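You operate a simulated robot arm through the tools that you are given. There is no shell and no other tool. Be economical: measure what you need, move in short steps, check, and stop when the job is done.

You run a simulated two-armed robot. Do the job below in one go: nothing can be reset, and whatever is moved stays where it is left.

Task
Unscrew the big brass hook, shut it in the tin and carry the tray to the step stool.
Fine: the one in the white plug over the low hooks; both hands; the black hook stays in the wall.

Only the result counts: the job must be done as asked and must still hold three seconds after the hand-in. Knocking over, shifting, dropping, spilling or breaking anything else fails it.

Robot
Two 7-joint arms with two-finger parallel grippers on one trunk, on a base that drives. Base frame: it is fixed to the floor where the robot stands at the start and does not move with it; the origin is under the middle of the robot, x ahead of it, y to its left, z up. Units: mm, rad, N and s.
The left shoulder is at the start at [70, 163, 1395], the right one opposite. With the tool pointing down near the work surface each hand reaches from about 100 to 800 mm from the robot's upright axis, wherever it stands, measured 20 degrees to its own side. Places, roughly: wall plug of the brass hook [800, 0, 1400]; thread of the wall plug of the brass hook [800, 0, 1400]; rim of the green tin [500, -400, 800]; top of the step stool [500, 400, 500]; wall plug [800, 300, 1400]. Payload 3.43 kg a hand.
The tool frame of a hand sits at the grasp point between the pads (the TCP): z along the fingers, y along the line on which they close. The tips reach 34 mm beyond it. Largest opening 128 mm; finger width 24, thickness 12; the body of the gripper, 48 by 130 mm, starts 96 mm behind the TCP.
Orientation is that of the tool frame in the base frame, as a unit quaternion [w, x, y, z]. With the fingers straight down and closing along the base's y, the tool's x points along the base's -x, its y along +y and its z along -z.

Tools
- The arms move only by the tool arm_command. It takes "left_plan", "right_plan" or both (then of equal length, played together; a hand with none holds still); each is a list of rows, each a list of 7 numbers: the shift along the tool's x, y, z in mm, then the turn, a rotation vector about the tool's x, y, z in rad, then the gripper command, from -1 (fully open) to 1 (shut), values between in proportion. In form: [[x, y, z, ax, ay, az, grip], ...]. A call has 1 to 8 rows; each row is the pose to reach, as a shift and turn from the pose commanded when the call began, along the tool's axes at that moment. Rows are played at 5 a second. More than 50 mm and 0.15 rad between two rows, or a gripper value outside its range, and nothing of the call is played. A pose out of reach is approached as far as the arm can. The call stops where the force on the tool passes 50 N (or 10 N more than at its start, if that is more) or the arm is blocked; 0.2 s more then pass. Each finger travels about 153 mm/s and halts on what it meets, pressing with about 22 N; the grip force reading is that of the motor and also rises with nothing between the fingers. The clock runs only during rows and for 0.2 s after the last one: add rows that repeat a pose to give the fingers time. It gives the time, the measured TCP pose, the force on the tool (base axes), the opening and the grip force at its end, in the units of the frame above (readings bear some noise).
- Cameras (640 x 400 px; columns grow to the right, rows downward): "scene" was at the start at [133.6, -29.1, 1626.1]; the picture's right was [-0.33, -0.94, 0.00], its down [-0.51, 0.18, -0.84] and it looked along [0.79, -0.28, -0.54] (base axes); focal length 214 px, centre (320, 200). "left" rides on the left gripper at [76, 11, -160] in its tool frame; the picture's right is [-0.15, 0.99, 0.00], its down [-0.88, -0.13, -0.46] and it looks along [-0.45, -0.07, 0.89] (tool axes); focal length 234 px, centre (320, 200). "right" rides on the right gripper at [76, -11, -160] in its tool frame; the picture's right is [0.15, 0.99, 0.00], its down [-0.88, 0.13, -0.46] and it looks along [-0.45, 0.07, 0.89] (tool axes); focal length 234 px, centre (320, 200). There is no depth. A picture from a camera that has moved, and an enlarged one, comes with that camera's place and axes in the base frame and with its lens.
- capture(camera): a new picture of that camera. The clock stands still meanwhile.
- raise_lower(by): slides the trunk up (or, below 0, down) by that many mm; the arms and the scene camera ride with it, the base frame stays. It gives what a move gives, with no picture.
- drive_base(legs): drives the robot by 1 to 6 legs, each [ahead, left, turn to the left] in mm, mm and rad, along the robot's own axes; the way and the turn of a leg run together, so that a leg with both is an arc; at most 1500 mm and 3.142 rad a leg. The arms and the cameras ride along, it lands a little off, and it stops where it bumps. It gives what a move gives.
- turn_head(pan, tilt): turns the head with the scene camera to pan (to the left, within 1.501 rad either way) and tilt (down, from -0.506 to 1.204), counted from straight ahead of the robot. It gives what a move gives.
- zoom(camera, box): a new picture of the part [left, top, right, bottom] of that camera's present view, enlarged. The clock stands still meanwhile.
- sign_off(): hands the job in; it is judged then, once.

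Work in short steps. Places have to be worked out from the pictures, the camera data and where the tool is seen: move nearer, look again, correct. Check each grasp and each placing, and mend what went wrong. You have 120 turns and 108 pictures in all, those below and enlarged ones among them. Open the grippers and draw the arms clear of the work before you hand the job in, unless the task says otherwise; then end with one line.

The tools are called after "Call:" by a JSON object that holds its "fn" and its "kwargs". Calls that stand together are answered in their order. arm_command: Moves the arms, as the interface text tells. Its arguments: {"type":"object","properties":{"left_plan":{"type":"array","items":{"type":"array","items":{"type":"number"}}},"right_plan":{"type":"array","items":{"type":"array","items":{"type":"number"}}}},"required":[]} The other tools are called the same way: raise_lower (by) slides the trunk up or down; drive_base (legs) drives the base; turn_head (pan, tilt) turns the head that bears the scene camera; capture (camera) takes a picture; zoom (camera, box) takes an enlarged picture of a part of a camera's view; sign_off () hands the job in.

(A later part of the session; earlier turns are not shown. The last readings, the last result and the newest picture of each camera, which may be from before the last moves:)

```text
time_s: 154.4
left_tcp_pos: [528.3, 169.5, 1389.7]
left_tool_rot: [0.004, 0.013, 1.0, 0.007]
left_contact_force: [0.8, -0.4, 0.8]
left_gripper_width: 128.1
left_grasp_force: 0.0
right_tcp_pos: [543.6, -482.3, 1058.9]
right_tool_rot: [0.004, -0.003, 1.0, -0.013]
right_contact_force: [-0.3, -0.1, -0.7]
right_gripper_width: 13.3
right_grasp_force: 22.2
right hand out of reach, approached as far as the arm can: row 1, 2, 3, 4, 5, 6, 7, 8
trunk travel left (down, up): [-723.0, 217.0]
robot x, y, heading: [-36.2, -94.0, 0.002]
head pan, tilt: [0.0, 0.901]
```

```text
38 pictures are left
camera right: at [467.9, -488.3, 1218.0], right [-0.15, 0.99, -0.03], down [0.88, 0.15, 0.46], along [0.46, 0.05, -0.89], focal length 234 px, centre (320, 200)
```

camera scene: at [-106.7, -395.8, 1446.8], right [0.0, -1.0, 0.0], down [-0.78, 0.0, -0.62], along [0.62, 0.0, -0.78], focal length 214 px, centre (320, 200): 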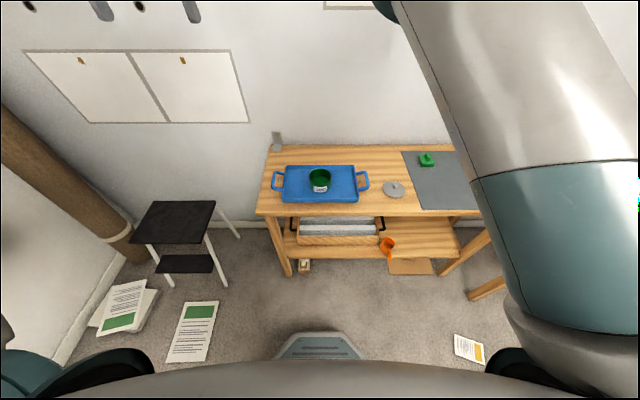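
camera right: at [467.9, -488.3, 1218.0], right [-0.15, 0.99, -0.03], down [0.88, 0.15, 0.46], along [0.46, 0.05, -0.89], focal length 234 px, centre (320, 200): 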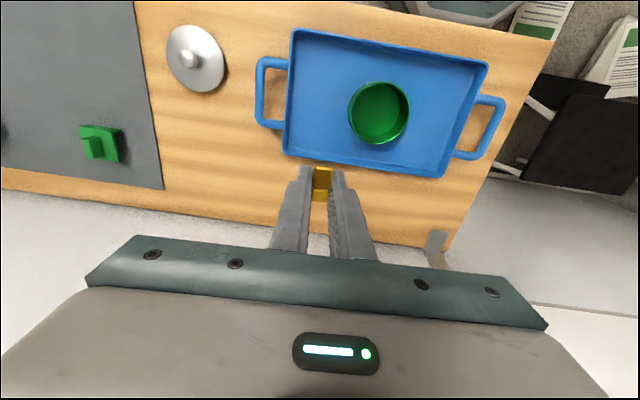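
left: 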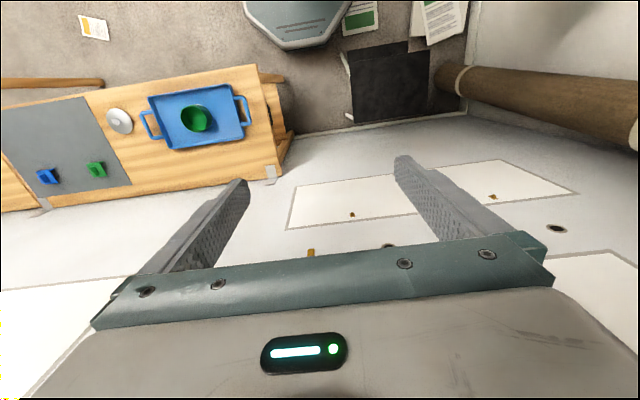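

The arm will not come further in, so I position with the base: the tin is at about [501, -400], which means 42 back and 82 left.

Call:
{"fn": "drive_base", "kwargs": {"legs": [[-42, 82, 0]]}}

Call:
{"fn": "raise_lower", "kwargs": {"by": -60}}

Call:
{"fn": "turn_head", "kwargs": {"pan": -0.65, "tilt": 0.7}}

Call:
{"fn": "capture", "kwargs": {"camera": "right"}}

Call:
{"fn": "capture", "kwargs": {"camera": "scene"}}

```text
time_s: 155.5
left_tcp_pos: [487.6, 248.3, 1389.1]
left_tool_rot: [0.003, 0.013, 1.0, 0.007]
left_contact_force: [0.6, 0.2, -0.2]
left_gripper_width: 127.8
left_grasp_force: 0.1
right_tcp_pos: [500.9, -401.2, 1057.4]
right_tool_rot: [0.003, -0.003, 1.0, -0.012]
right_contact_force: [-0.3, -0.5, -0.6]
right_gripper_width: 13.5
right_grasp_force: 22.7
trunk travel left (down, up): [-723.0, 217.0]
robot x, y, heading: [-77.5, -13.8, -0.0]
head pan, tilt: [0.0, 0.901]
```

```text
time_s: 156.5
left_tcp_pos: [487.4, 249.1, 1328.6]
left_tool_rot: [0.003, 0.013, 1.0, 0.008]
left_contact_force: [-0.2, -0.3, -0.8]
left_gripper_width: 127.8
left_grasp_force: 0.1
right_tcp_pos: [501.5, -400.3, 998.5]
right_tool_rot: [0.002, -0.003, 1.0, -0.012]
right_contact_force: [0.6, -1.5, -0.4]
right_gripper_width: 13.5
right_grasp_force: 21.7
trunk travel left (down, up): [-663.0, 277.0]
robot x, y, heading: [-68.5, -17.6, 0.001]
head pan, tilt: [0.0, 0.901]
```

```text
time_s: 157.5
left_tcp_pos: [487.6, 250.9, 1328.6]
left_tool_rot: [0.004, 0.013, 1.0, 0.006]
left_contact_force: [-0.3, 0.3, 0.2]
left_gripper_width: 127.9
left_grasp_force: 0.2
right_tcp_pos: [501.5, -401.3, 998.7]
right_tool_rot: [0.002, -0.002, 1.0, -0.013]
right_contact_force: [0.2, 0.0, -1.2]
right_gripper_width: 13.5
right_grasp_force: 22.1
trunk travel left (down, up): [-663.0, 277.0]
robot x, y, heading: [-74.7, -15.0, -0.0]
head pan, tilt: [-0.649, 0.7]
```

```text
37 pictures are left
camera right: at [425.8, -407.2, 1158.1], right [-0.15, 0.99, -0.03], down [0.88, 0.15, 0.46], along [0.46, 0.05, -0.89], focal length 234 px, centre (320, 200)
```

right: 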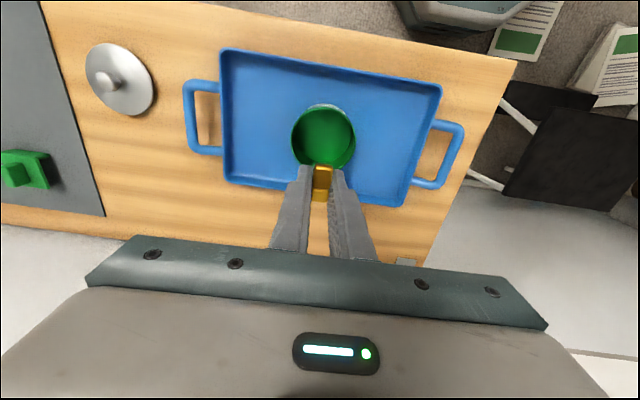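

```text
36 pictures are left
camera scene: at [43.0, -66.1, 1402.8], right [-0.6, -0.8, 0.0], down [-0.51, 0.39, -0.76], along [0.61, -0.46, -0.64], focal length 214 px, centre (320, 200)
```

scene: 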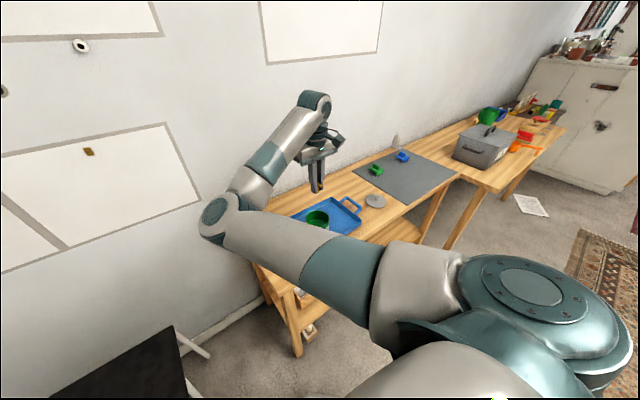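

The tin's rim is at about [499, -400, 828], right under the hook. I lower the trunk by 110 so the hook reaches into the tin.

Call:
{"fn": "raise_lower", "kwargs": {"by": -110}}

Call:
{"fn": "capture", "kwargs": {"camera": "right"}}

Call:
{"fn": "zoom", "kwargs": {"camera": "scene", "box": [260, 100, 420, 200]}}

```text
time_s: 158.9
left_tcp_pos: [485.7, 250.4, 1219.3]
left_tool_rot: [0.004, 0.013, 1.0, 0.007]
left_contact_force: [-0.1, 0.2, -0.9]
left_gripper_width: 128.0
left_grasp_force: 0.1
right_tcp_pos: [500.3, -399.9, 889.5]
right_tool_rot: [0.003, -0.003, 1.0, -0.013]
right_contact_force: [-0.8, -0.5, -0.6]
right_gripper_width: 13.6
right_grasp_force: 21.7
trunk travel left (down, up): [-553.0, 387.0]
robot x, y, heading: [-74.2, -14.1, 0.009]
head pan, tilt: [-0.649, 0.7]
```

```text
35 pictures are left
camera right: at [425.5, -407.2, 1048.4], right [-0.15, 0.99, -0.03], down [0.88, 0.15, 0.46], along [0.46, 0.05, -0.89], focal length 234 px, centre (320, 200)
```

right: 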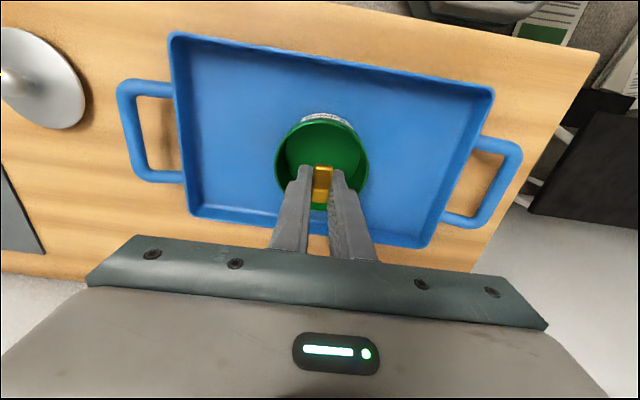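

```text
4.00 times, centred on (340, 150) of scene
camera zoom: at [42.6, -66.2, 1293.0], right [-0.6, -0.8, 0.0], down [-0.51, 0.39, -0.76], along [0.61, -0.46, -0.64], focal length 858 px, centre (240, 400)
```

zoom: 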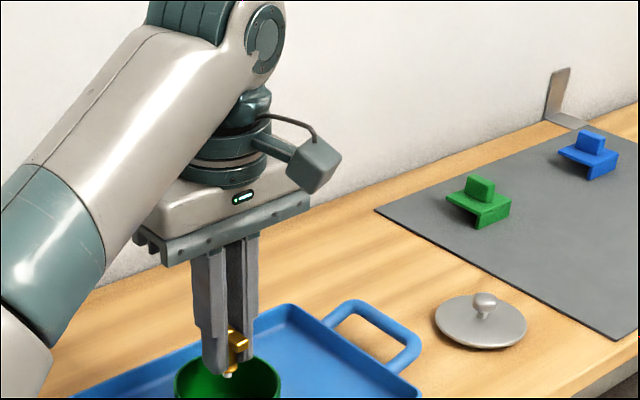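

Well centred over the tin. I lower 28 more so that the fingertips just enter, then open a little to let the hook down.

Call:
{"fn": "raise_lower", "kwargs": {"by": -28}}

Call:
{"fn": "arm_command", "kwargs": {"right_plan": [[0, 0, 0, 0, 0, 0, 0.6], [0, 0, 0, 0, 0, 0, 0.4], [0, 0, 0, 0, 0, 0, 0.4], [0, 0, 0, 0, 0, 0, 0.4]]}}

Call:
{"fn": "raise_lower", "kwargs": {"by": 120}}

Call:
{"fn": "zoom", "kwargs": {"camera": "right", "box": [240, 90, 400, 190]}}

```text
time_s: 159.7
left_tcp_pos: [485.4, 250.9, 1191.4]
left_tool_rot: [0.004, 0.013, 1.0, 0.007]
left_contact_force: [1.0, 0.4, 0.1]
left_gripper_width: 128.0
left_grasp_force: 0.0
right_tcp_pos: [500.9, -399.1, 862.5]
right_tool_rot: [0.003, -0.003, 1.0, -0.014]
right_contact_force: [-0.2, -0.1, -0.2]
right_gripper_width: 13.5
right_grasp_force: 21.8
trunk travel left (down, up): [-525.0, 415.0]
robot x, y, heading: [-71.6, -15.3, 0.004]
head pan, tilt: [-0.649, 0.7]
```

```text
time_s: 160.7
left_tcp_pos: [485.3, 250.7, 1191.5]
left_tool_rot: [0.003, 0.013, 1.0, 0.007]
left_contact_force: [0.0, 0.5, -0.3]
left_gripper_width: 128.0
left_grasp_force: 0.1
right_tcp_pos: [500.4, -399.8, 861.9]
right_tool_rot: [0.003, -0.002, 1.0, -0.013]
right_contact_force: [-0.3, -1.6, 0.2]
right_gripper_width: 38.4
right_grasp_force: 0.1
trunk travel left (down, up): [-525.0, 415.0]
robot x, y, heading: [-74.8, -15.5, 0.0]
head pan, tilt: [-0.649, 0.7]
```

```text
time_s: 162.2
left_tcp_pos: [487.7, 252.0, 1311.0]
left_tool_rot: [0.004, 0.013, 1.0, 0.006]
left_contact_force: [-0.8, 0.5, 0.6]
left_gripper_width: 128.1
left_grasp_force: 0.1
right_tcp_pos: [500.6, -400.3, 981.7]
right_tool_rot: [0.003, -0.003, 1.0, -0.013]
right_contact_force: [0.1, 0.6, 0.7]
right_gripper_width: 38.4
right_grasp_force: 0.0
trunk travel left (down, up): [-645.0, 295.0]
robot x, y, heading: [-71.5, -15.0, 0.003]
head pan, tilt: [-0.649, 0.7]
```

```text
4.00 times, centred on (320, 140) of right
camera zoom: at [425.9, -407.1, 1140.0], right [-0.15, 0.99, -0.03], down [0.88, 0.15, 0.46], along [0.46, 0.05, -0.89], focal length 937 px, centre (320, 440)
```

zoom: 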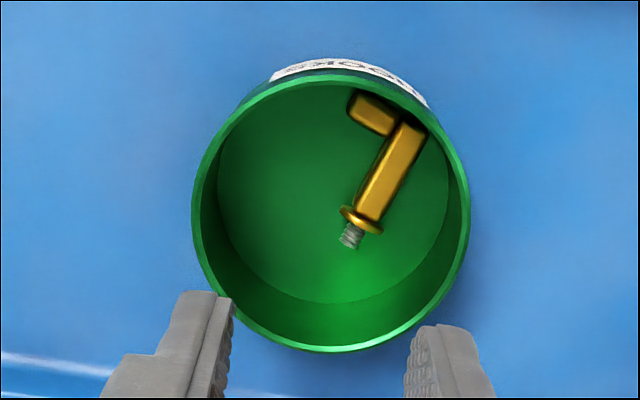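

The hook lies flat inside the tin. Next the lid at about [470, -697]: I drive 295 right and 31 back and look.

Call:
{"fn": "drive_base", "kwargs": {"legs": [[-30, -296, 0]]}}

Call:
{"fn": "zoom", "kwargs": {"camera": "right", "box": [220, 80, 420, 205]}}

```text
time_s: 164.2
left_tcp_pos: [456.5, -43.1, 1311.6]
left_tool_rot: [0.004, 0.011, 1.0, 0.007]
left_contact_force: [0.0, -0.1, 2.0]
left_gripper_width: 128.5
left_grasp_force: 0.1
right_tcp_pos: [473.3, -695.3, 982.2]
right_tool_rot: [0.002, -0.004, 1.0, -0.013]
right_contact_force: [-0.5, 0.0, -0.8]
right_gripper_width: 38.2
right_grasp_force: 0.1
trunk travel left (down, up): [-645.0, 295.0]
robot x, y, heading: [-103.2, -318.3, 0.008]
head pan, tilt: [-0.649, 0.7]
```

```text
3.20 times, centred on (320, 142) of right
camera zoom: at [397.5, -703.7, 1140.3], right [-0.15, 0.99, -0.03], down [0.88, 0.15, 0.46], along [0.46, 0.05, -0.89], focal length 749 px, centre (320, 384)
```

zoom: 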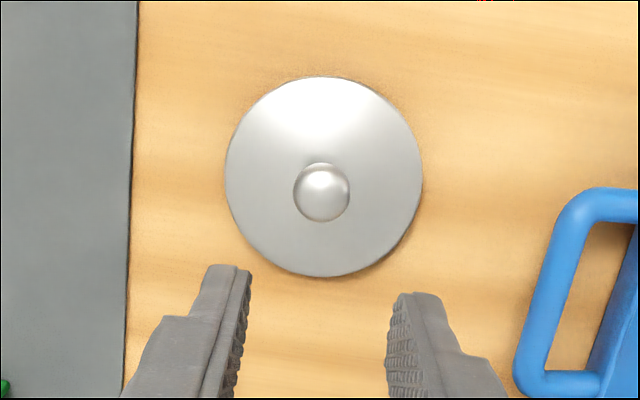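

The knob is at about [474, -700], top near z 820. I shift 4 mm right and lower so the fingertips straddle the knob, clear of the plate.

Call:
{"fn": "arm_command", "kwargs": {"right_plan": [[-0.5, -2, 0, 0, 0, 0, 0.3], [-1, -4.4, 0, 0, 0, 0, 0.3], [-1, -4.4, 0, 0, 0, 0, 0.3]]}}

Call:
{"fn": "raise_lower", "kwargs": {"by": -148}}

Call:
{"fn": "capture", "kwargs": {"camera": "right"}}

Call:
{"fn": "zoom", "kwargs": {"camera": "scene", "box": [260, 100, 420, 200]}}

```text
time_s: 165.0
left_tcp_pos: [458.0, -46.3, 1310.8]
left_tool_rot: [0.004, 0.011, 1.0, 0.007]
left_contact_force: [0.0, -0.2, 0.4]
left_gripper_width: 128.0
left_grasp_force: 0.0
right_tcp_pos: [474.2, -701.4, 981.2]
right_tool_rot: [0.003, -0.005, 1.0, -0.012]
right_contact_force: [0.3, -0.4, 0.1]
right_gripper_width: 44.9
right_grasp_force: 0.1
trunk travel left (down, up): [-645.0, 295.0]
robot x, y, heading: [-103.3, -315.7, 0.006]
head pan, tilt: [-0.649, 0.7]
```

```text
time_s: 166.7
left_tcp_pos: [455.8, -45.4, 1162.7]
left_tool_rot: [0.003, 0.014, 1.0, 0.006]
left_contact_force: [0.2, 0.6, 0.2]
left_gripper_width: 128.1
left_grasp_force: 0.0
right_tcp_pos: [473.7, -700.4, 832.3]
right_tool_rot: [0.003, -0.005, 1.0, -0.013]
right_contact_force: [-0.9, 0.0, 1.5]
right_gripper_width: 45.0
right_grasp_force: 0.2
trunk travel left (down, up): [-497.0, 443.0]
robot x, y, heading: [-101.6, -311.7, 0.002]
head pan, tilt: [-0.649, 0.7]
```

```text
31 pictures are left
camera right: at [398.5, -708.2, 992.4], right [-0.15, 0.99, -0.03], down [0.88, 0.15, 0.46], along [0.46, 0.05, -0.89], focal length 234 px, centre (320, 200)
```

right: 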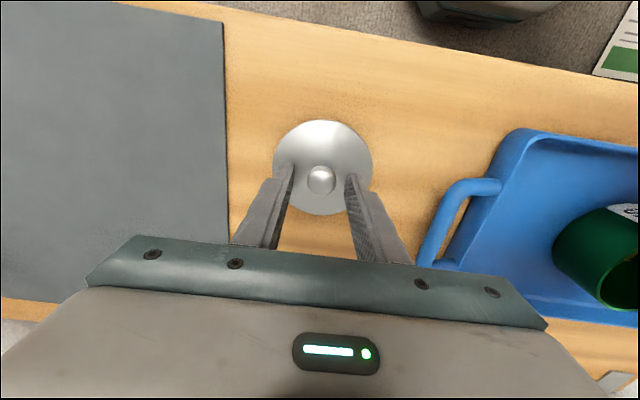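

```text
4.00 times, centred on (340, 150) of scene
camera zoom: at [13.4, -364.0, 1237.0], right [-0.6, -0.8, 0.0], down [-0.51, 0.39, -0.76], along [0.61, -0.46, -0.64], focal length 858 px, centre (240, 400)
```

zoom: 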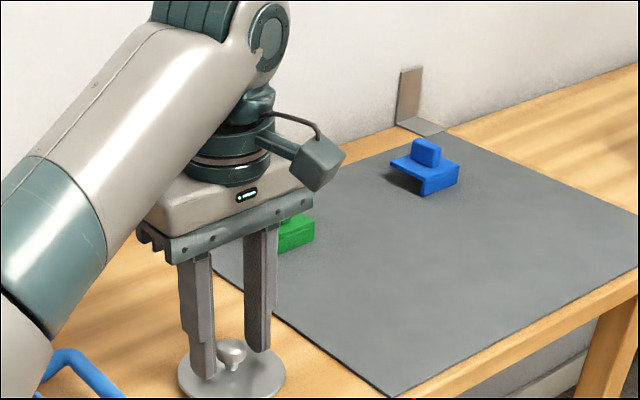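

The knob is centred between the fingers. I close and lift a little to check.

Call:
{"fn": "arm_command", "kwargs": {"right_plan": [[0, 0, 0, 0, 0, 0, 0.7], [0, 0, 0, 0, 0, 0, 1], [0, 0, 0, 0, 0, 0, 1], [0, 0, 0, 0, 0, 0, 1]]}}

Call:
{"fn": "raise_lower", "kwargs": {"by": 110}}

Call:
{"fn": "capture", "kwargs": {"camera": "right"}}

Call:
{"fn": "zoom", "kwargs": {"camera": "scene", "box": [260, 100, 420, 200]}}

```text
time_s: 167.7
left_tcp_pos: [455.8, -46.5, 1163.0]
left_tool_rot: [0.004, 0.012, 1.0, 0.007]
left_contact_force: [0.0, 0.6, -0.6]
left_gripper_width: 128.1
left_grasp_force: 0.0
right_tcp_pos: [473.9, -701.5, 832.0]
right_tool_rot: [0.003, -0.004, 1.0, -0.013]
right_contact_force: [0.0, -0.2, 2.2]
right_gripper_width: 23.0
right_grasp_force: 21.6
trunk travel left (down, up): [-497.0, 443.0]
robot x, y, heading: [-99.6, -310.6, -0.001]
head pan, tilt: [-0.649, 0.7]
```

```text
time_s: 169.1
left_tcp_pos: [456.0, -45.4, 1272.4]
left_tool_rot: [0.003, 0.012, 1.0, 0.007]
left_contact_force: [0.0, 0.0, -0.4]
left_gripper_width: 128.0
left_grasp_force: 0.0
right_tcp_pos: [473.8, -701.2, 942.5]
right_tool_rot: [0.003, -0.004, 1.0, -0.013]
right_contact_force: [-1.0, 1.0, -1.1]
right_gripper_width: 22.6
right_grasp_force: 21.7
trunk travel left (down, up): [-607.0, 333.0]
robot x, y, heading: [-102.2, -313.9, 0.002]
head pan, tilt: [-0.649, 0.7]
```

```text
29 pictures are left
camera right: at [399.0, -708.2, 1101.9], right [-0.15, 0.99, -0.03], down [0.88, 0.15, 0.46], along [0.46, 0.05, -0.89], focal length 234 px, centre (320, 200)
```

right: 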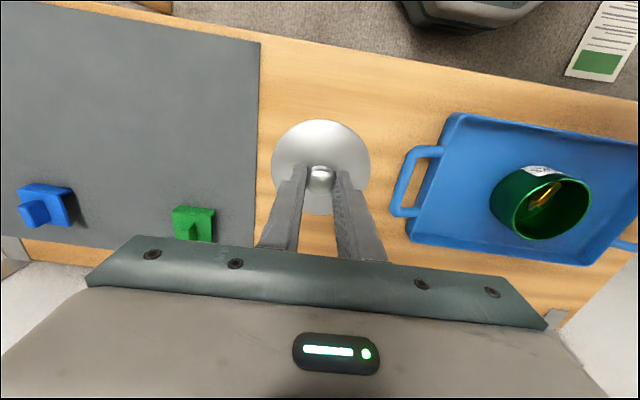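

```text
4.00 times, centred on (340, 150) of scene
camera zoom: at [14.0, -363.9, 1346.8], right [-0.6, -0.8, 0.0], down [-0.51, 0.39, -0.76], along [0.61, -0.46, -0.64], focal length 858 px, centre (240, 400)
```

zoom: 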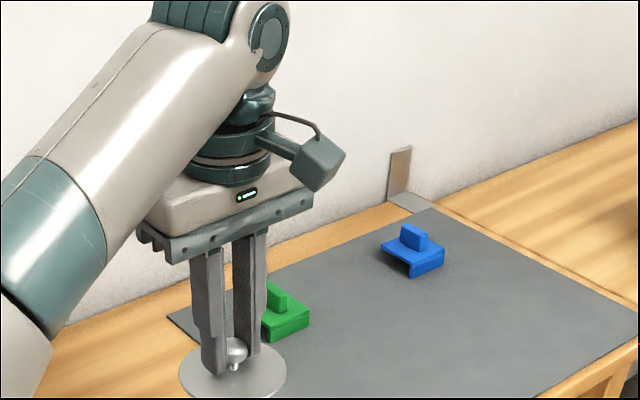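

The lid is held level. I drive it over the tin and check the alignment.

Call:
{"fn": "drive_base", "kwargs": {"legs": [[25, 300, 0]]}}

Call:
{"fn": "capture", "kwargs": {"camera": "right"}}

Call:
{"fn": "zoom", "kwargs": {"camera": "scene", "box": [260, 100, 420, 200]}}

```text
time_s: 171.2
left_tcp_pos: [482.8, 254.5, 1272.7]
left_tool_rot: [0.005, 0.014, 1.0, 0.006]
left_contact_force: [-0.1, 0.1, 0.2]
left_gripper_width: 127.9
left_grasp_force: 0.1
right_tcp_pos: [495.7, -400.2, 943.3]
right_tool_rot: [0.003, -0.001, 1.0, -0.013]
right_contact_force: [-0.4, -0.8, 0.2]
right_gripper_width: 22.5
right_grasp_force: 22.0
trunk travel left (down, up): [-607.0, 333.0]
robot x, y, heading: [-78.5, -11.8, -0.003]
head pan, tilt: [-0.649, 0.7]
```

```text
27 pictures are left
camera right: at [421.0, -407.6, 1102.1], right [-0.15, 0.99, -0.03], down [0.88, 0.14, 0.46], along [0.46, 0.04, -0.89], focal length 234 px, centre (320, 200)
```

right: 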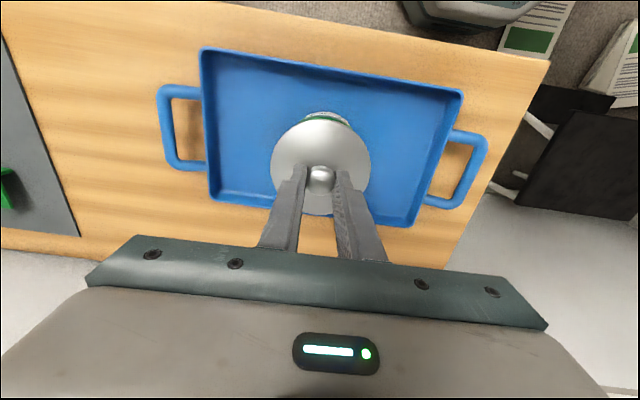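

```text
4.00 times, centred on (340, 150) of scene
camera zoom: at [38.3, -60.7, 1346.9], right [-0.61, -0.79, 0.0], down [-0.51, 0.39, -0.76], along [0.61, -0.46, -0.64], focal length 858 px, centre (240, 400)
```

zoom: 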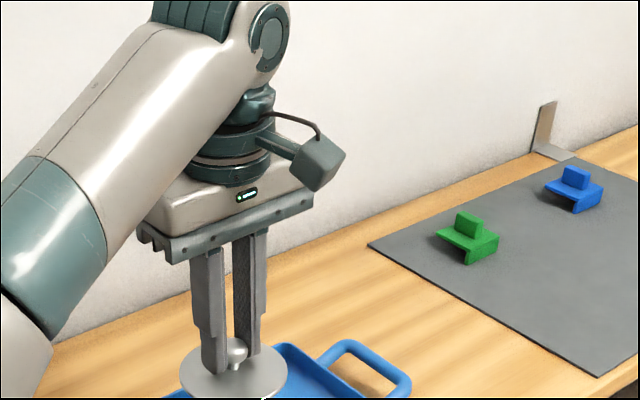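

The tin's centre works out at about (502, -401), so I shift 6 mm ahead and 1 right, then lower to just above the rim and look.

Call:
{"fn": "arm_command", "kwargs": {"right_plan": [[-3, -0.5, 0, 0, 0, 0, 1], [-6, -1, 0, 0, 0, 0, 1], [-6, -1, 0, 0, 0, 0, 1]]}}

Call:
{"fn": "raise_lower", "kwargs": {"by": -54}}

Call:
{"fn": "zoom", "kwargs": {"camera": "right", "box": [220, 90, 420, 215]}}

Call:
{"fn": "zoom", "kwargs": {"camera": "scene", "box": [260, 140, 380, 215]}}

```text
time_s: 172.0
left_tcp_pos: [482.7, 254.2, 1272.9]
left_tool_rot: [0.003, 0.015, 1.0, 0.007]
left_contact_force: [0.3, 0.5, -0.1]
left_gripper_width: 128.2
left_grasp_force: 0.0
right_tcp_pos: [502.4, -402.5, 941.9]
right_tool_rot: [0.003, -0.001, 1.0, -0.013]
right_contact_force: [0.2, 0.2, 0.1]
right_gripper_width: 22.5
right_grasp_force: 21.5
trunk travel left (down, up): [-607.0, 333.0]
robot x, y, heading: [-78.3, -8.1, -0.007]
head pan, tilt: [-0.649, 0.7]
```

```text
time_s: 173.0
left_tcp_pos: [484.2, 255.3, 1218.8]
left_tool_rot: [0.003, 0.015, 1.0, 0.007]
left_contact_force: [-0.2, -0.3, 0.0]
left_gripper_width: 127.9
left_grasp_force: 0.0
right_tcp_pos: [502.0, -402.1, 889.8]
right_tool_rot: [0.002, -0.002, 1.0, -0.013]
right_contact_force: [0.3, -0.3, 0.4]
right_gripper_width: 22.5
right_grasp_force: 21.7
trunk travel left (down, up): [-553.0, 387.0]
robot x, y, heading: [-77.2, -6.6, -0.004]
head pan, tilt: [-0.649, 0.7]
```

```text
3.20 times, centred on (320, 152) of right
camera zoom: at [426.8, -408.9, 1048.2], right [-0.15, 0.99, -0.03], down [0.88, 0.14, 0.46], along [0.46, 0.04, -0.89], focal length 749 px, centre (320, 352)
```

zoom: 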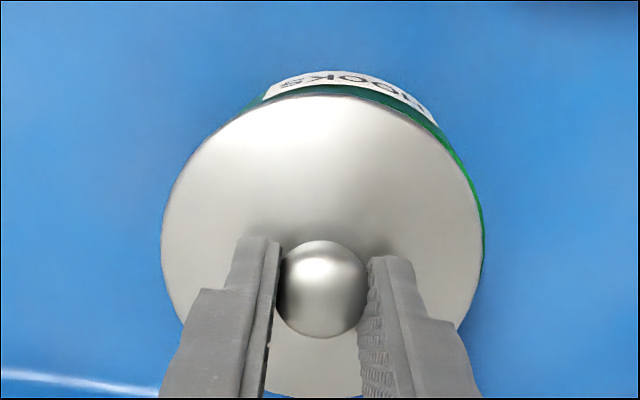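

```text
5.33 times, centred on (320, 178) of scene
camera zoom: at [38.0, -60.8, 1292.9], right [-0.61, -0.79, 0.0], down [-0.51, 0.39, -0.76], along [0.61, -0.46, -0.64], focal length 1144 px, centre (320, 320)
```

zoom: 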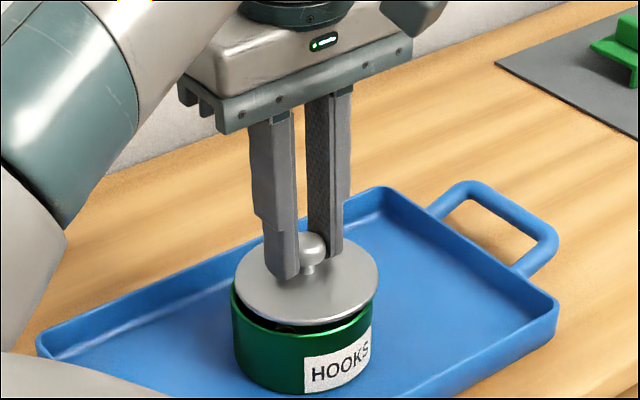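

A sliver of rim shows on the left side (y+), so the lid must go about 2.5 mm left and 1 ahead. I correct and lower gently.

Call:
{"fn": "arm_command", "kwargs": {"right_plan": [[-0.5, 1.2, 0, 0, 0, 0, 1], [-1, 2.5, 0, 0, 0, 0, 1], [-1, 2.5, 2, 0, 0, 0, 1], [-1, 2.5, 4, 0, 0, 0, 1], [-1, 2.5, 6, 0, 0, 0, 1], [-1, 2.5, 6, 0, 0, 0, 1]]}}

Call:
{"fn": "zoom", "kwargs": {"camera": "right", "box": [220, 90, 420, 215]}}

Call:
{"fn": "zoom", "kwargs": {"camera": "scene", "box": [260, 140, 380, 215]}}

```text
time_s: 174.4
left_tcp_pos: [483.3, 253.7, 1219.2]
left_tool_rot: [0.004, 0.015, 1.0, 0.007]
left_contact_force: [-0.1, -0.2, 0.0]
left_gripper_width: 128.0
left_grasp_force: 0.0
right_tcp_pos: [503.7, -399.4, 881.1]
right_tool_rot: [0.003, -0.001, 1.0, -0.013]
right_contact_force: [1.0, -0.5, -1.2]
right_gripper_width: 22.8
right_grasp_force: 22.2
trunk travel left (down, up): [-553.0, 387.0]
robot x, y, heading: [-80.9, -10.8, -0.01]
head pan, tilt: [-0.649, 0.7]
```

```text
3.20 times, centred on (320, 152) of right
camera zoom: at [428.1, -406.3, 1040.6], right [-0.15, 0.99, -0.03], down [0.88, 0.14, 0.46], along [0.46, 0.04, -0.89], focal length 749 px, centre (320, 352)
```

zoom: 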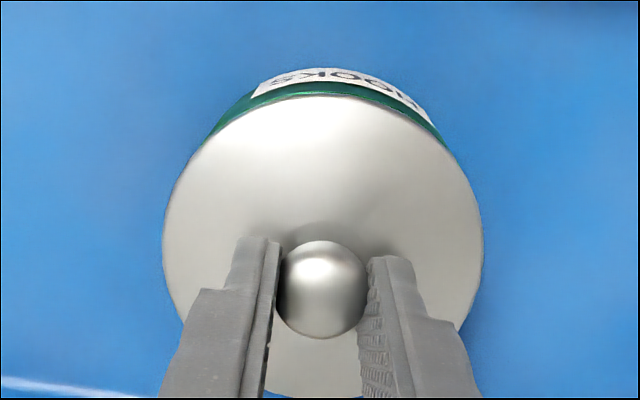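

```text
5.33 times, centred on (320, 178) of scene
camera zoom: at [38.6, -60.9, 1292.8], right [-0.61, -0.79, 0.0], down [-0.51, 0.39, -0.76], along [0.61, -0.46, -0.64], focal length 1144 px, centre (320, 320)
```

zoom: 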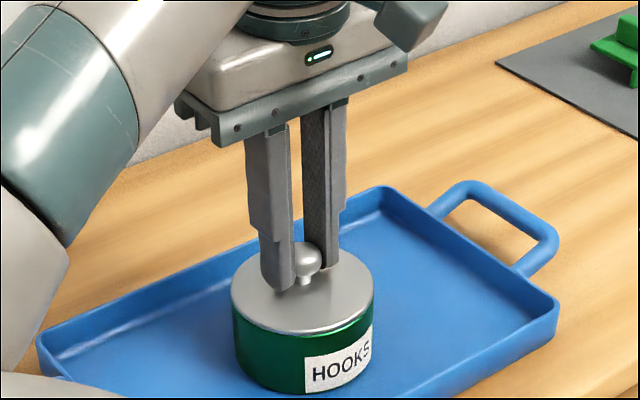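

The lid is flush with the tin. I press gently downward.

Call:
{"fn": "arm_command", "kwargs": {"right_plan": [[0, 0, 1.5, 0, 0, 0, 1], [0, 0, 3, 0, 0, 0, 1], [0, 0, 3, 0, 0, 0, 1]]}}

Call:
{"fn": "zoom", "kwargs": {"camera": "scene", "box": [260, 140, 380, 215]}}

```text
time_s: 175.2
left_tcp_pos: [482.5, 254.8, 1219.5]
left_tool_rot: [0.004, 0.015, 1.0, 0.006]
left_contact_force: [0.4, 0.8, -0.8]
left_gripper_width: 128.0
left_grasp_force: 0.1
right_tcp_pos: [502.8, -399.3, 880.0]
right_tool_rot: [0.003, 0.0, 1.0, -0.013]
right_contact_force: [2.9, -2.9, 8.7]
right_gripper_width: 22.6
right_grasp_force: 21.9
trunk travel left (down, up): [-553.0, 387.0]
robot x, y, heading: [-77.2, -11.3, -0.006]
head pan, tilt: [-0.649, 0.7]
```

```text
5.33 times, centred on (320, 178) of scene
camera zoom: at [37.9, -60.7, 1293.1], right [-0.61, -0.79, 0.0], down [-0.51, 0.39, -0.77], along [0.61, -0.46, -0.64], focal length 1144 px, centre (320, 320)
```

zoom: 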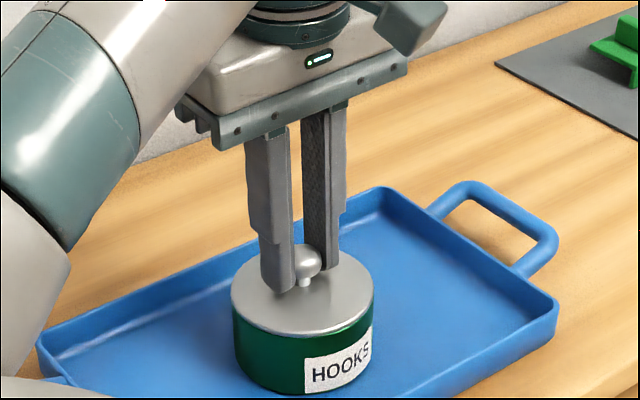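

The lid is seated (contact at 880 with 9 N). I release the knob, go up, and check.

Call:
{"fn": "arm_command", "kwargs": {"right_plan": [[0, 0, -2, 0, 0, 0, 1], [0, 0, -2, 0, 0, 0, 0.5], [0, 0, -2, 0, 0, 0, 0.2], [0, 0, -2, 0, 0, 0, 0.2]]}}

Call:
{"fn": "raise_lower", "kwargs": {"by": 322}}

Call:
{"fn": "zoom", "kwargs": {"camera": "right", "box": [200, 60, 440, 210]}}

```text
time_s: 176.2
left_tcp_pos: [482.8, 255.2, 1218.9]
left_tool_rot: [0.003, 0.016, 1.0, 0.007]
left_contact_force: [0.6, -0.8, 0.2]
left_gripper_width: 127.8
left_grasp_force: 0.1
right_tcp_pos: [502.2, -400.1, 880.7]
right_tool_rot: [0.003, -0.002, 1.0, -0.013]
right_contact_force: [0.2, -0.1, -1.0]
right_gripper_width: 51.2
right_grasp_force: 0.0
trunk travel left (down, up): [-553.0, 387.0]
robot x, y, heading: [-78.7, -10.0, -0.006]
head pan, tilt: [-0.649, 0.7]
```

```text
time_s: 179.3
left_tcp_pos: [483.7, 254.6, 1541.3]
left_tool_rot: [0.004, 0.015, 1.0, 0.007]
left_contact_force: [0.5, -0.2, 0.0]
left_gripper_width: 128.1
left_grasp_force: 0.0
right_tcp_pos: [503.3, -399.1, 1201.9]
right_tool_rot: [0.003, 0.0, 1.0, -0.013]
right_contact_force: [0.5, 0.6, -0.9]
right_gripper_width: 51.1
right_grasp_force: 0.2
trunk travel left (down, up): [-875.0, 65.0]
robot x, y, heading: [-77.0, -11.9, -0.003]
head pan, tilt: [-0.649, 0.7]
```

```text
2.67 times, centred on (320, 135) of right
camera zoom: at [428.1, -406.0, 1362.3], right [-0.15, 0.99, -0.03], down [0.88, 0.14, 0.46], along [0.46, 0.04, -0.89], focal length 624 px, centre (320, 373)
```

zoom: 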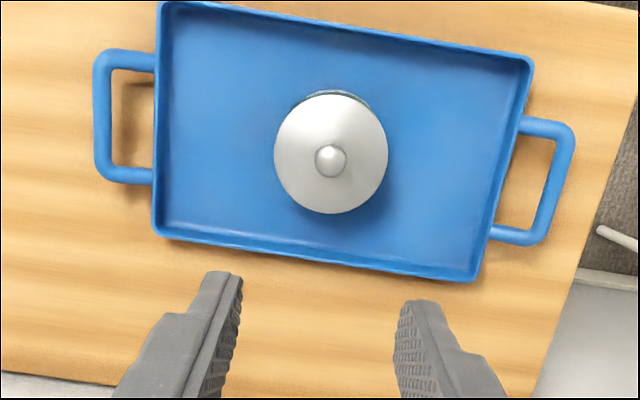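

The tin is shut. Now the tray: its handle bars lie at about y≈-595 and y≈-200, x≈506. I drive to face its middle and bring both hands down and in.

Call:
{"fn": "drive_base", "kwargs": {"legs": [[0, -386, 0]]}}

Call:
{"fn": "arm_command", "kwargs": {"left_plan": [[0, -8, 45, 0, 0, 0, -1], [0, -16, 90, 0, 0, 0, -1], [0, -24, 135, 0, 0, 0, -1], [0, -32, 180, 0, 0, 0, -1], [0, -40, 225, 0, 0, 0, -1], [0, -48, 270, 0, 0, 0, -1], [0, -56, 315, 0, 0, 0, -1], [0, -64, 360, 0, 0, 0, -1]], "right_plan": [[0, 0, 40, 0, 0, 0, 0], [0, 10, 80, 0, 0, 0, -0.5], [0, 35, 120, 0, 0, 0, -1], [0, 70, 150, 0, 0, 0, -1], [0, 100, 180, 0, 0, 0, -1], [0, 130, 200, 0, 0, 0, -1], [0, 160, 220, 0, 0, 0, -1], [0, 190, 230, 0, 0, 0, -1]]}}

Call:
{"fn": "turn_head", "kwargs": {"pan": 0, "tilt": 0.75}}

Call:
{"fn": "capture", "kwargs": {"camera": "scene"}}

```text
time_s: 181.8
left_tcp_pos: [483.4, -134.6, 1540.9]
left_tool_rot: [0.004, 0.018, 1.0, 0.006]
left_contact_force: [-0.1, 0.7, 0.2]
left_gripper_width: 127.9
left_grasp_force: 0.2
right_tcp_pos: [499.4, -788.0, 1203.7]
right_tool_rot: [0.002, 0.001, 1.0, -0.014]
right_contact_force: [0.0, 0.5, 0.2]
right_gripper_width: 51.1
right_grasp_force: 0.0
trunk travel left (down, up): [-875.0, 65.0]
robot x, y, heading: [-80.4, -400.3, -0.01]
head pan, tilt: [-0.649, 0.7]
```

```text
time_s: 183.6
left_tcp_pos: [483.2, -195.8, 1180.4]
left_tool_rot: [0.003, 0.018, 1.0, 0.007]
left_contact_force: [0.2, -0.6, 0.7]
left_gripper_width: 128.1
left_grasp_force: 0.1
right_tcp_pos: [523.2, -693.1, 975.3]
right_tool_rot: [0.02, 0.041, 0.997, -0.064]
right_contact_force: [-0.1, 0.5, 0.0]
right_gripper_width: 128.1
right_grasp_force: 0.1
right hand out of reach, approached as far as the arm can: row 4, 5, 6, 7, 8
trunk travel left (down, up): [-875.0, 65.0]
robot x, y, heading: [-81.1, -398.8, -0.009]
head pan, tilt: [-0.649, 0.7]
```

```text
time_s: 184.6
left_tcp_pos: [483.9, -194.2, 1181.3]
left_tool_rot: [0.004, 0.018, 1.0, 0.007]
left_contact_force: [0.1, -0.2, -0.2]
left_gripper_width: 128.0
left_grasp_force: 0.0
right_tcp_pos: [519.5, -696.2, 972.0]
right_tool_rot: [0.016, 0.037, 0.997, -0.068]
right_contact_force: [0.1, 0.1, -0.8]
right_gripper_width: 127.9
right_grasp_force: 0.0
trunk travel left (down, up): [-875.0, 65.0]
robot x, y, heading: [-83.8, -394.7, -0.009]
head pan, tilt: [0.0, 0.75]
```

```text
19 pictures are left
camera scene: at [51.8, -398.3, 1610.6], right [-0.01, -1.0, 0.0], down [-0.68, 0.01, -0.73], along [0.73, -0.01, -0.68], focal length 214 px, centre (320, 200)
```

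scene: 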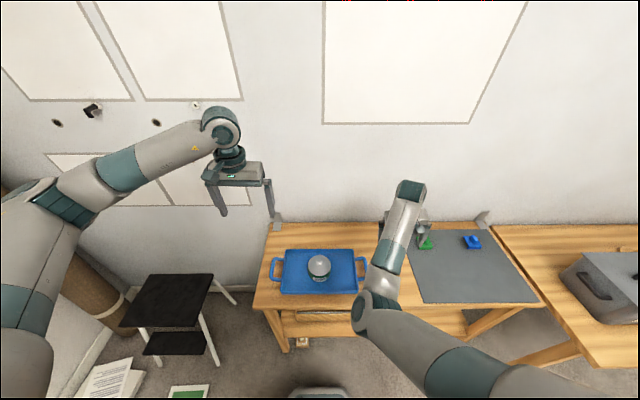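

The right arm only comes in to about 300 mm from the middle, with its elbow low and inward, while the left is free. So I stand 133 further left and bring both hands over the two handle bars at equal height.

Call:
{"fn": "drive_base", "kwargs": {"legs": [[0, 133, 0.009]]}}

Call:
{"fn": "arm_command", "kwargs": {"left_plan": [[-5, -23, 35, 0.003, 0, -0.006, -1], [-9, -46, 70, 0.006, 0, -0.012, -1], [-14, -69, 105, 0.008, 0, -0.018, -1], [-18, -92, 140, 0.01, 0, -0.024, -1], [-23, -115, 175, 0.012, 0, -0.03, -1], [-27, -138, 209, 0.014, 0, -0.036, -1]], "right_plan": [[2, -6, 1, -0.023, 0.005, -0.012, -1], [4, -12, 2, -0.046, 0.009, -0.024, -1], [6, -17, 2, -0.069, 0.014, -0.036, -1], [8, -22, 3, -0.092, 0.018, -0.048, -1], [10, -27, 3, -0.115, 0.023, -0.06, -1], [12, -33, 4, -0.137, 0.027, -0.072, -1]]}}

Call:
{"fn": "capture", "kwargs": {"camera": "right"}}

Call:
{"fn": "capture", "kwargs": {"camera": "left"}}

```text
time_s: 185.3
left_tcp_pos: [483.1, -190.8, 1180.1]
left_tool_rot: [0.004, 0.018, 1.0, 0.008]
left_contact_force: [0.7, 0.3, 0.1]
left_gripper_width: 128.0
left_grasp_force: 0.1
right_tcp_pos: [519.0, -696.3, 973.6]
right_tool_rot: [0.017, 0.039, 0.997, -0.071]
right_contact_force: [-0.5, 0.8, -0.1]
right_gripper_width: 128.0
right_grasp_force: 0.0
trunk travel left (down, up): [-875.0, 65.0]
robot x, y, heading: [-81.2, -390.7, -0.005]
head pan, tilt: [0.0, 0.75]
stopped in leg 1: the robot was blocked; the commanded pose is now the measured one
```

```text
time_s: 186.7
left_tcp_pos: [504.3, -323.8, 970.5]
left_tool_rot: [0.004, -0.002, 1.0, 0.0]
left_contact_force: [0.1, 0.6, 0.2]
left_gripper_width: 127.9
left_grasp_force: 0.0
right_tcp_pos: [500.1, -762.5, 977.2]
right_tool_rot: [0.001, 0.018, 1.0, -0.026]
right_contact_force: [0.1, 0.3, -1.3]
right_gripper_width: 128.0
right_grasp_force: 0.0
trunk travel left (down, up): [-875.0, 65.0]
robot x, y, heading: [-79.9, -389.7, -0.006]
head pan, tilt: [0.0, 0.75]
```

```text
18 pictures are left
camera right: at [425.9, -761.5, 1136.1], right [-0.11, 0.99, -0.05], down [0.88, 0.12, 0.45], along [0.45, 0.0, -0.89], focal length 234 px, centre (320, 200)
```

right: 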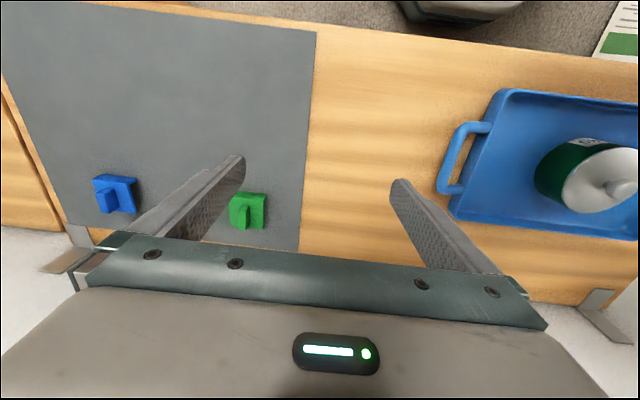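

```text
17 pictures are left
camera left: at [428.3, -311.7, 1130.0], right [0.14, 0.99, 0.0], down [0.88, -0.13, 0.46], along [0.46, -0.06, -0.89], focal length 234 px, centre (320, 200)
```

left: 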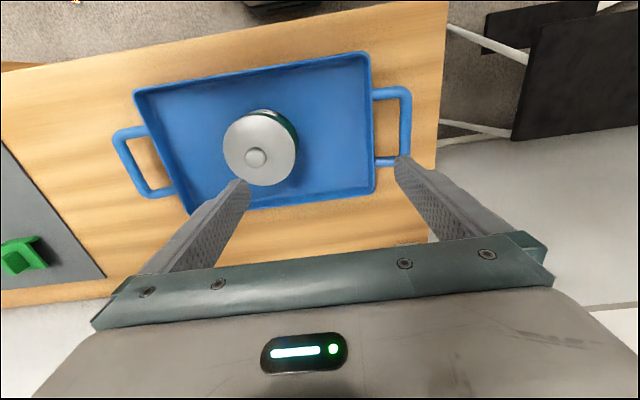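

The base didn't move (blocked at once, perhaps the right arm was at its limit). The hands are fine and well above everything, so I retry the drive.

Call:
{"fn": "drive_base", "kwargs": {"legs": [[0, 130, 0]]}}

```text
time_s: 188.0
left_tcp_pos: [505.2, -197.4, 971.8]
left_tool_rot: [0.003, -0.001, 1.0, 0.0]
left_contact_force: [0.1, 0.3, 0.9]
left_gripper_width: 128.1
left_grasp_force: 0.0
right_tcp_pos: [503.8, -636.4, 979.1]
right_tool_rot: [0.004, 0.019, 1.0, -0.023]
right_contact_force: [-0.7, -0.4, 0.4]
right_gripper_width: 128.3
right_grasp_force: 0.0
trunk travel left (down, up): [-875.0, 65.0]
robot x, y, heading: [-82.7, -263.2, -0.003]
head pan, tilt: [0.0, 0.75]
```

Moved. I bring the right hand to its bar, level it, and lower a bit for a closer look at both handles.

Call:
{"fn": "arm_command", "kwargs": {"left_plan": [[0, -2, 0, 0, 0, 0, -0.6], [0, -4, 0, 0, 0, 0, -0.2], [0, -6, 0, 0, 0, 0, 0], [0, -6, 0, 0, 0, 0, 0]], "right_plan": [[0, 14, 2, -0.018, 0, -0.013, -0.6], [0, 28, 4, -0.036, 0, -0.026, -0.2], [0, 42, 6, -0.054, 0.003, -0.038, 0], [0, 42, 6, -0.054, 0.003, -0.038, 0]]}}

Call:
{"fn": "raise_lower", "kwargs": {"by": -70}}

Call:
{"fn": "capture", "kwargs": {"camera": "right"}}

Call:
{"fn": "capture", "kwargs": {"camera": "left"}}

```text
time_s: 189.0
left_tcp_pos: [504.6, -204.7, 972.2]
left_tool_rot: [0.004, 0.0, 1.0, 0.0]
left_contact_force: [0.5, -0.6, 1.0]
left_gripper_width: 64.0
left_grasp_force: 0.0
right_tcp_pos: [508.1, -643.0, 991.7]
right_tool_rot: [0.016, 0.029, 0.999, -0.021]
right_contact_force: [-0.5, -0.3, -0.7]
right_gripper_width: 63.9
right_grasp_force: 0.0
trunk travel left (down, up): [-875.0, 65.0]
robot x, y, heading: [-79.5, -266.6, -0.005]
head pan, tilt: [0.0, 0.75]
```

```text
time_s: 190.1
left_tcp_pos: [505.3, -203.0, 901.9]
left_tool_rot: [0.004, -0.001, 1.0, 0.0]
left_contact_force: [-0.1, 0.5, 0.4]
left_gripper_width: 64.1
left_grasp_force: 0.1
right_tcp_pos: [507.9, -645.2, 917.6]
right_tool_rot: [0.013, 0.027, 0.999, -0.023]
right_contact_force: [-0.6, 0.8, -0.1]
right_gripper_width: 64.1
right_grasp_force: 0.0
trunk travel left (down, up): [-805.0, 135.0]
robot x, y, heading: [-78.8, -267.1, -0.005]
head pan, tilt: [0.0, 0.75]
```

```text
16 pictures are left
camera right: at [428.7, -643.1, 1075.7], right [-0.09, 0.99, -0.05], down [0.88, 0.1, 0.47], along [0.48, 0.0, -0.88], focal length 234 px, centre (320, 200)
```

right: 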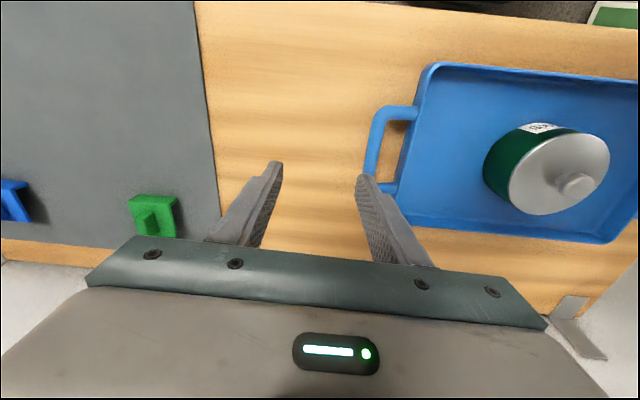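

```text
15 pictures are left
camera left: at [428.2, -191.9, 1061.1], right [0.14, 0.99, 0.0], down [0.88, -0.13, 0.46], along [0.46, -0.07, -0.89], focal length 234 px, centre (320, 200)
```

left: 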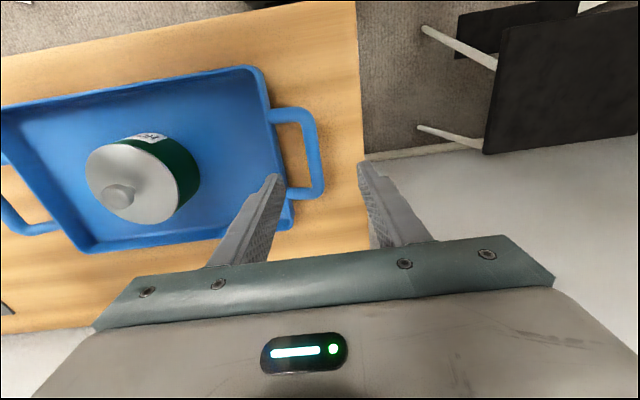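

The right arm stops at about 375 to the side, so I drive another 52 left, shift the left hand back to its bar and level the right.

Call:
{"fn": "drive_base", "kwargs": {"legs": [[0, 54, 0]]}}

Call:
{"fn": "arm_command", "kwargs": {"left_plan": [[2, -14, 0, 0, 0, 0, 0], [4, -28, 0, 0, 0, 0, 0], [6, -42, 0, 0, 0, 0, 0], [6, -55, 0, 0, 0, 0, 0], [6, -55, 0, 0, 0, 0, 0]], "right_plan": [[1, 0, 3, -0.018, 0.006, -0.013, 0], [2, 0, 6, -0.036, 0.012, -0.026, 0], [3, 0, 9, -0.054, 0.018, -0.04, 0], [4, 0, 12, -0.072, 0.025, -0.053, 0], [4, 0, 12, -0.072, 0.025, -0.053, 0]]}}

Call:
{"fn": "capture", "kwargs": {"camera": "right"}}

Call:
{"fn": "capture", "kwargs": {"camera": "left"}}

```text
time_s: 191.0
left_tcp_pos: [505.4, -152.8, 902.3]
left_tool_rot: [0.003, -0.001, 1.0, 0.001]
left_contact_force: [-0.1, -0.1, 0.1]
left_gripper_width: 63.8
left_grasp_force: 0.1
right_tcp_pos: [505.8, -594.2, 915.6]
right_tool_rot: [0.011, 0.028, 0.999, -0.024]
right_contact_force: [0.7, -0.5, 0.1]
right_gripper_width: 63.8
right_grasp_force: 0.1
trunk travel left (down, up): [-805.0, 135.0]
robot x, y, heading: [-76.1, -215.1, -0.004]
head pan, tilt: [0.0, 0.75]
```

```text
time_s: 192.2
left_tcp_pos: [500.5, -206.4, 901.9]
left_tool_rot: [0.003, -0.001, 1.0, 0.0]
left_contact_force: [0.1, -0.4, -1.4]
left_gripper_width: 64.2
left_grasp_force: 0.0
right_tcp_pos: [500.1, -599.6, 906.7]
right_tool_rot: [0.0, 0.007, 1.0, 0.008]
right_contact_force: [-0.4, 0.8, 0.6]
right_gripper_width: 64.1
right_grasp_force: 0.1
trunk travel left (down, up): [-805.0, 135.0]
robot x, y, heading: [-80.5, -212.2, -0.004]
head pan, tilt: [0.0, 0.75]
```

```text
14 pictures are left
camera right: at [426.9, -612.4, 1066.0], right [-0.13, 0.99, 0.01], down [0.88, 0.11, 0.46], along [0.45, 0.07, -0.89], focal length 234 px, centre (320, 200)
```

right: 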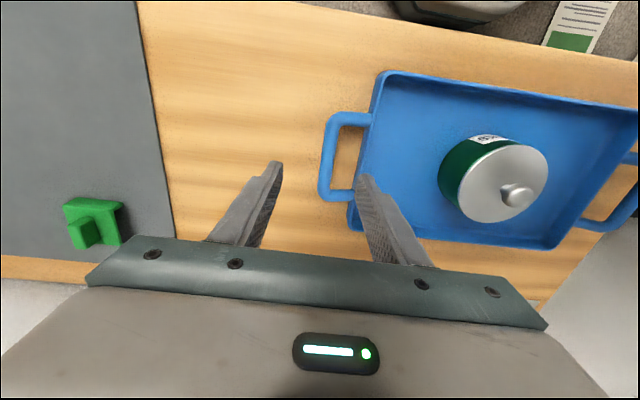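

```text
13 pictures are left
camera left: at [423.3, -194.3, 1060.8], right [0.14, 0.99, 0.0], down [0.88, -0.13, 0.46], along [0.46, -0.07, -0.89], focal length 234 px, centre (320, 200)
```

left: 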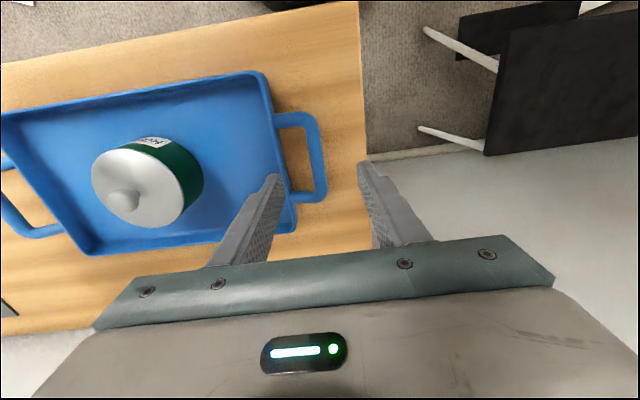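

The bars are at y≈-209 (left) and -587 (right), z≈812. I drive 12 left, shift the left hand, and lower so the fingers straddle the bars.

Call:
{"fn": "drive_base", "kwargs": {"legs": [[0, 12, 0]]}}

Call:
{"fn": "arm_command", "kwargs": {"left_plan": [[0, -8, 0, 0, 0, 0, 0], [0, -15, 0, 0, 0, 0, 0], [0, -15, 0, 0, 0, 0, 0]]}}

Call:
{"fn": "raise_lower", "kwargs": {"by": -77}}

Call:
{"fn": "capture", "kwargs": {"camera": "right"}}

Call:
{"fn": "capture", "kwargs": {"camera": "left"}}

```text
time_s: 193.0
left_tcp_pos: [499.1, -197.9, 902.5]
left_tool_rot: [0.003, 0.0, 1.0, 0.0]
left_contact_force: [-0.7, -0.4, 0.1]
left_gripper_width: 64.0
left_grasp_force: 0.1
right_tcp_pos: [501.6, -590.2, 906.0]
right_tool_rot: [0.0, 0.007, 1.0, 0.01]
right_contact_force: [-0.6, -1.0, 0.2]
right_gripper_width: 63.8
right_grasp_force: 0.1
trunk travel left (down, up): [-805.0, 135.0]
robot x, y, heading: [-79.5, -206.1, -0.006]
head pan, tilt: [0.0, 0.75]
```

```text
time_s: 193.8
left_tcp_pos: [500.5, -209.4, 901.4]
left_tool_rot: [0.003, 0.001, 1.0, -0.002]
left_contact_force: [0.6, 0.2, 0.1]
left_gripper_width: 63.8
left_grasp_force: 0.0
right_tcp_pos: [501.6, -589.8, 907.4]
right_tool_rot: [0.0, 0.007, 1.0, 0.007]
right_contact_force: [-0.1, 0.5, -0.3]
right_gripper_width: 63.9
right_grasp_force: 0.0
trunk travel left (down, up): [-805.0, 135.0]
robot x, y, heading: [-78.5, -202.4, -0.006]
head pan, tilt: [0.0, 0.75]
```

```text
time_s: 194.7
left_tcp_pos: [501.8, -214.3, 843.6]
left_tool_rot: [0.006, 0.002, 1.0, -0.006]
left_contact_force: [-3.5, 2.5, 9.0]
left_gripper_width: 62.5
left_grasp_force: 0.1
right_tcp_pos: [500.7, -589.9, 843.6]
right_tool_rot: [0.002, 0.006, 1.0, 0.006]
right_contact_force: [-1.8, -0.8, 8.0]
right_gripper_width: 64.0
right_grasp_force: 0.1
trunk travel left (down, up): [-739.0, 201.0]
robot x, y, heading: [-81.4, -202.3, -0.008]
head pan, tilt: [0.0, 0.75]
stopped: the force on the tool passed its limit (the readings are from after the stop); the commanded pose is now the measured one
```

```text
12 pictures are left
camera right: at [426.0, -601.9, 1002.2], right [-0.13, 0.99, 0.01], down [0.88, 0.11, 0.46], along [0.46, 0.07, -0.89], focal length 234 px, centre (320, 200)
```

right: 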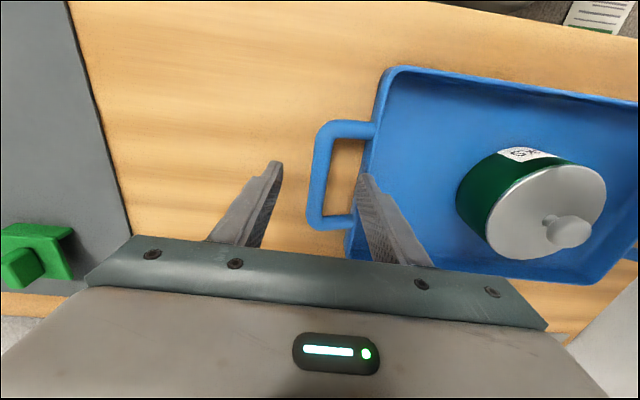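

```text
11 pictures are left
camera left: at [424.1, -198.6, 1001.9], right [0.15, 0.99, -0.01], down [0.87, -0.13, 0.47], along [0.46, -0.08, -0.88], focal length 234 px, centre (320, 200)
```

left: 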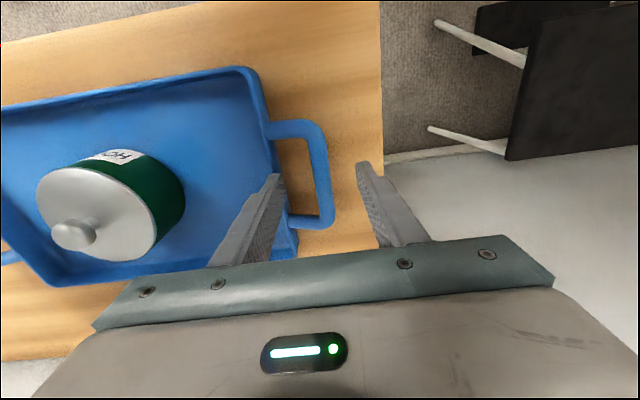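

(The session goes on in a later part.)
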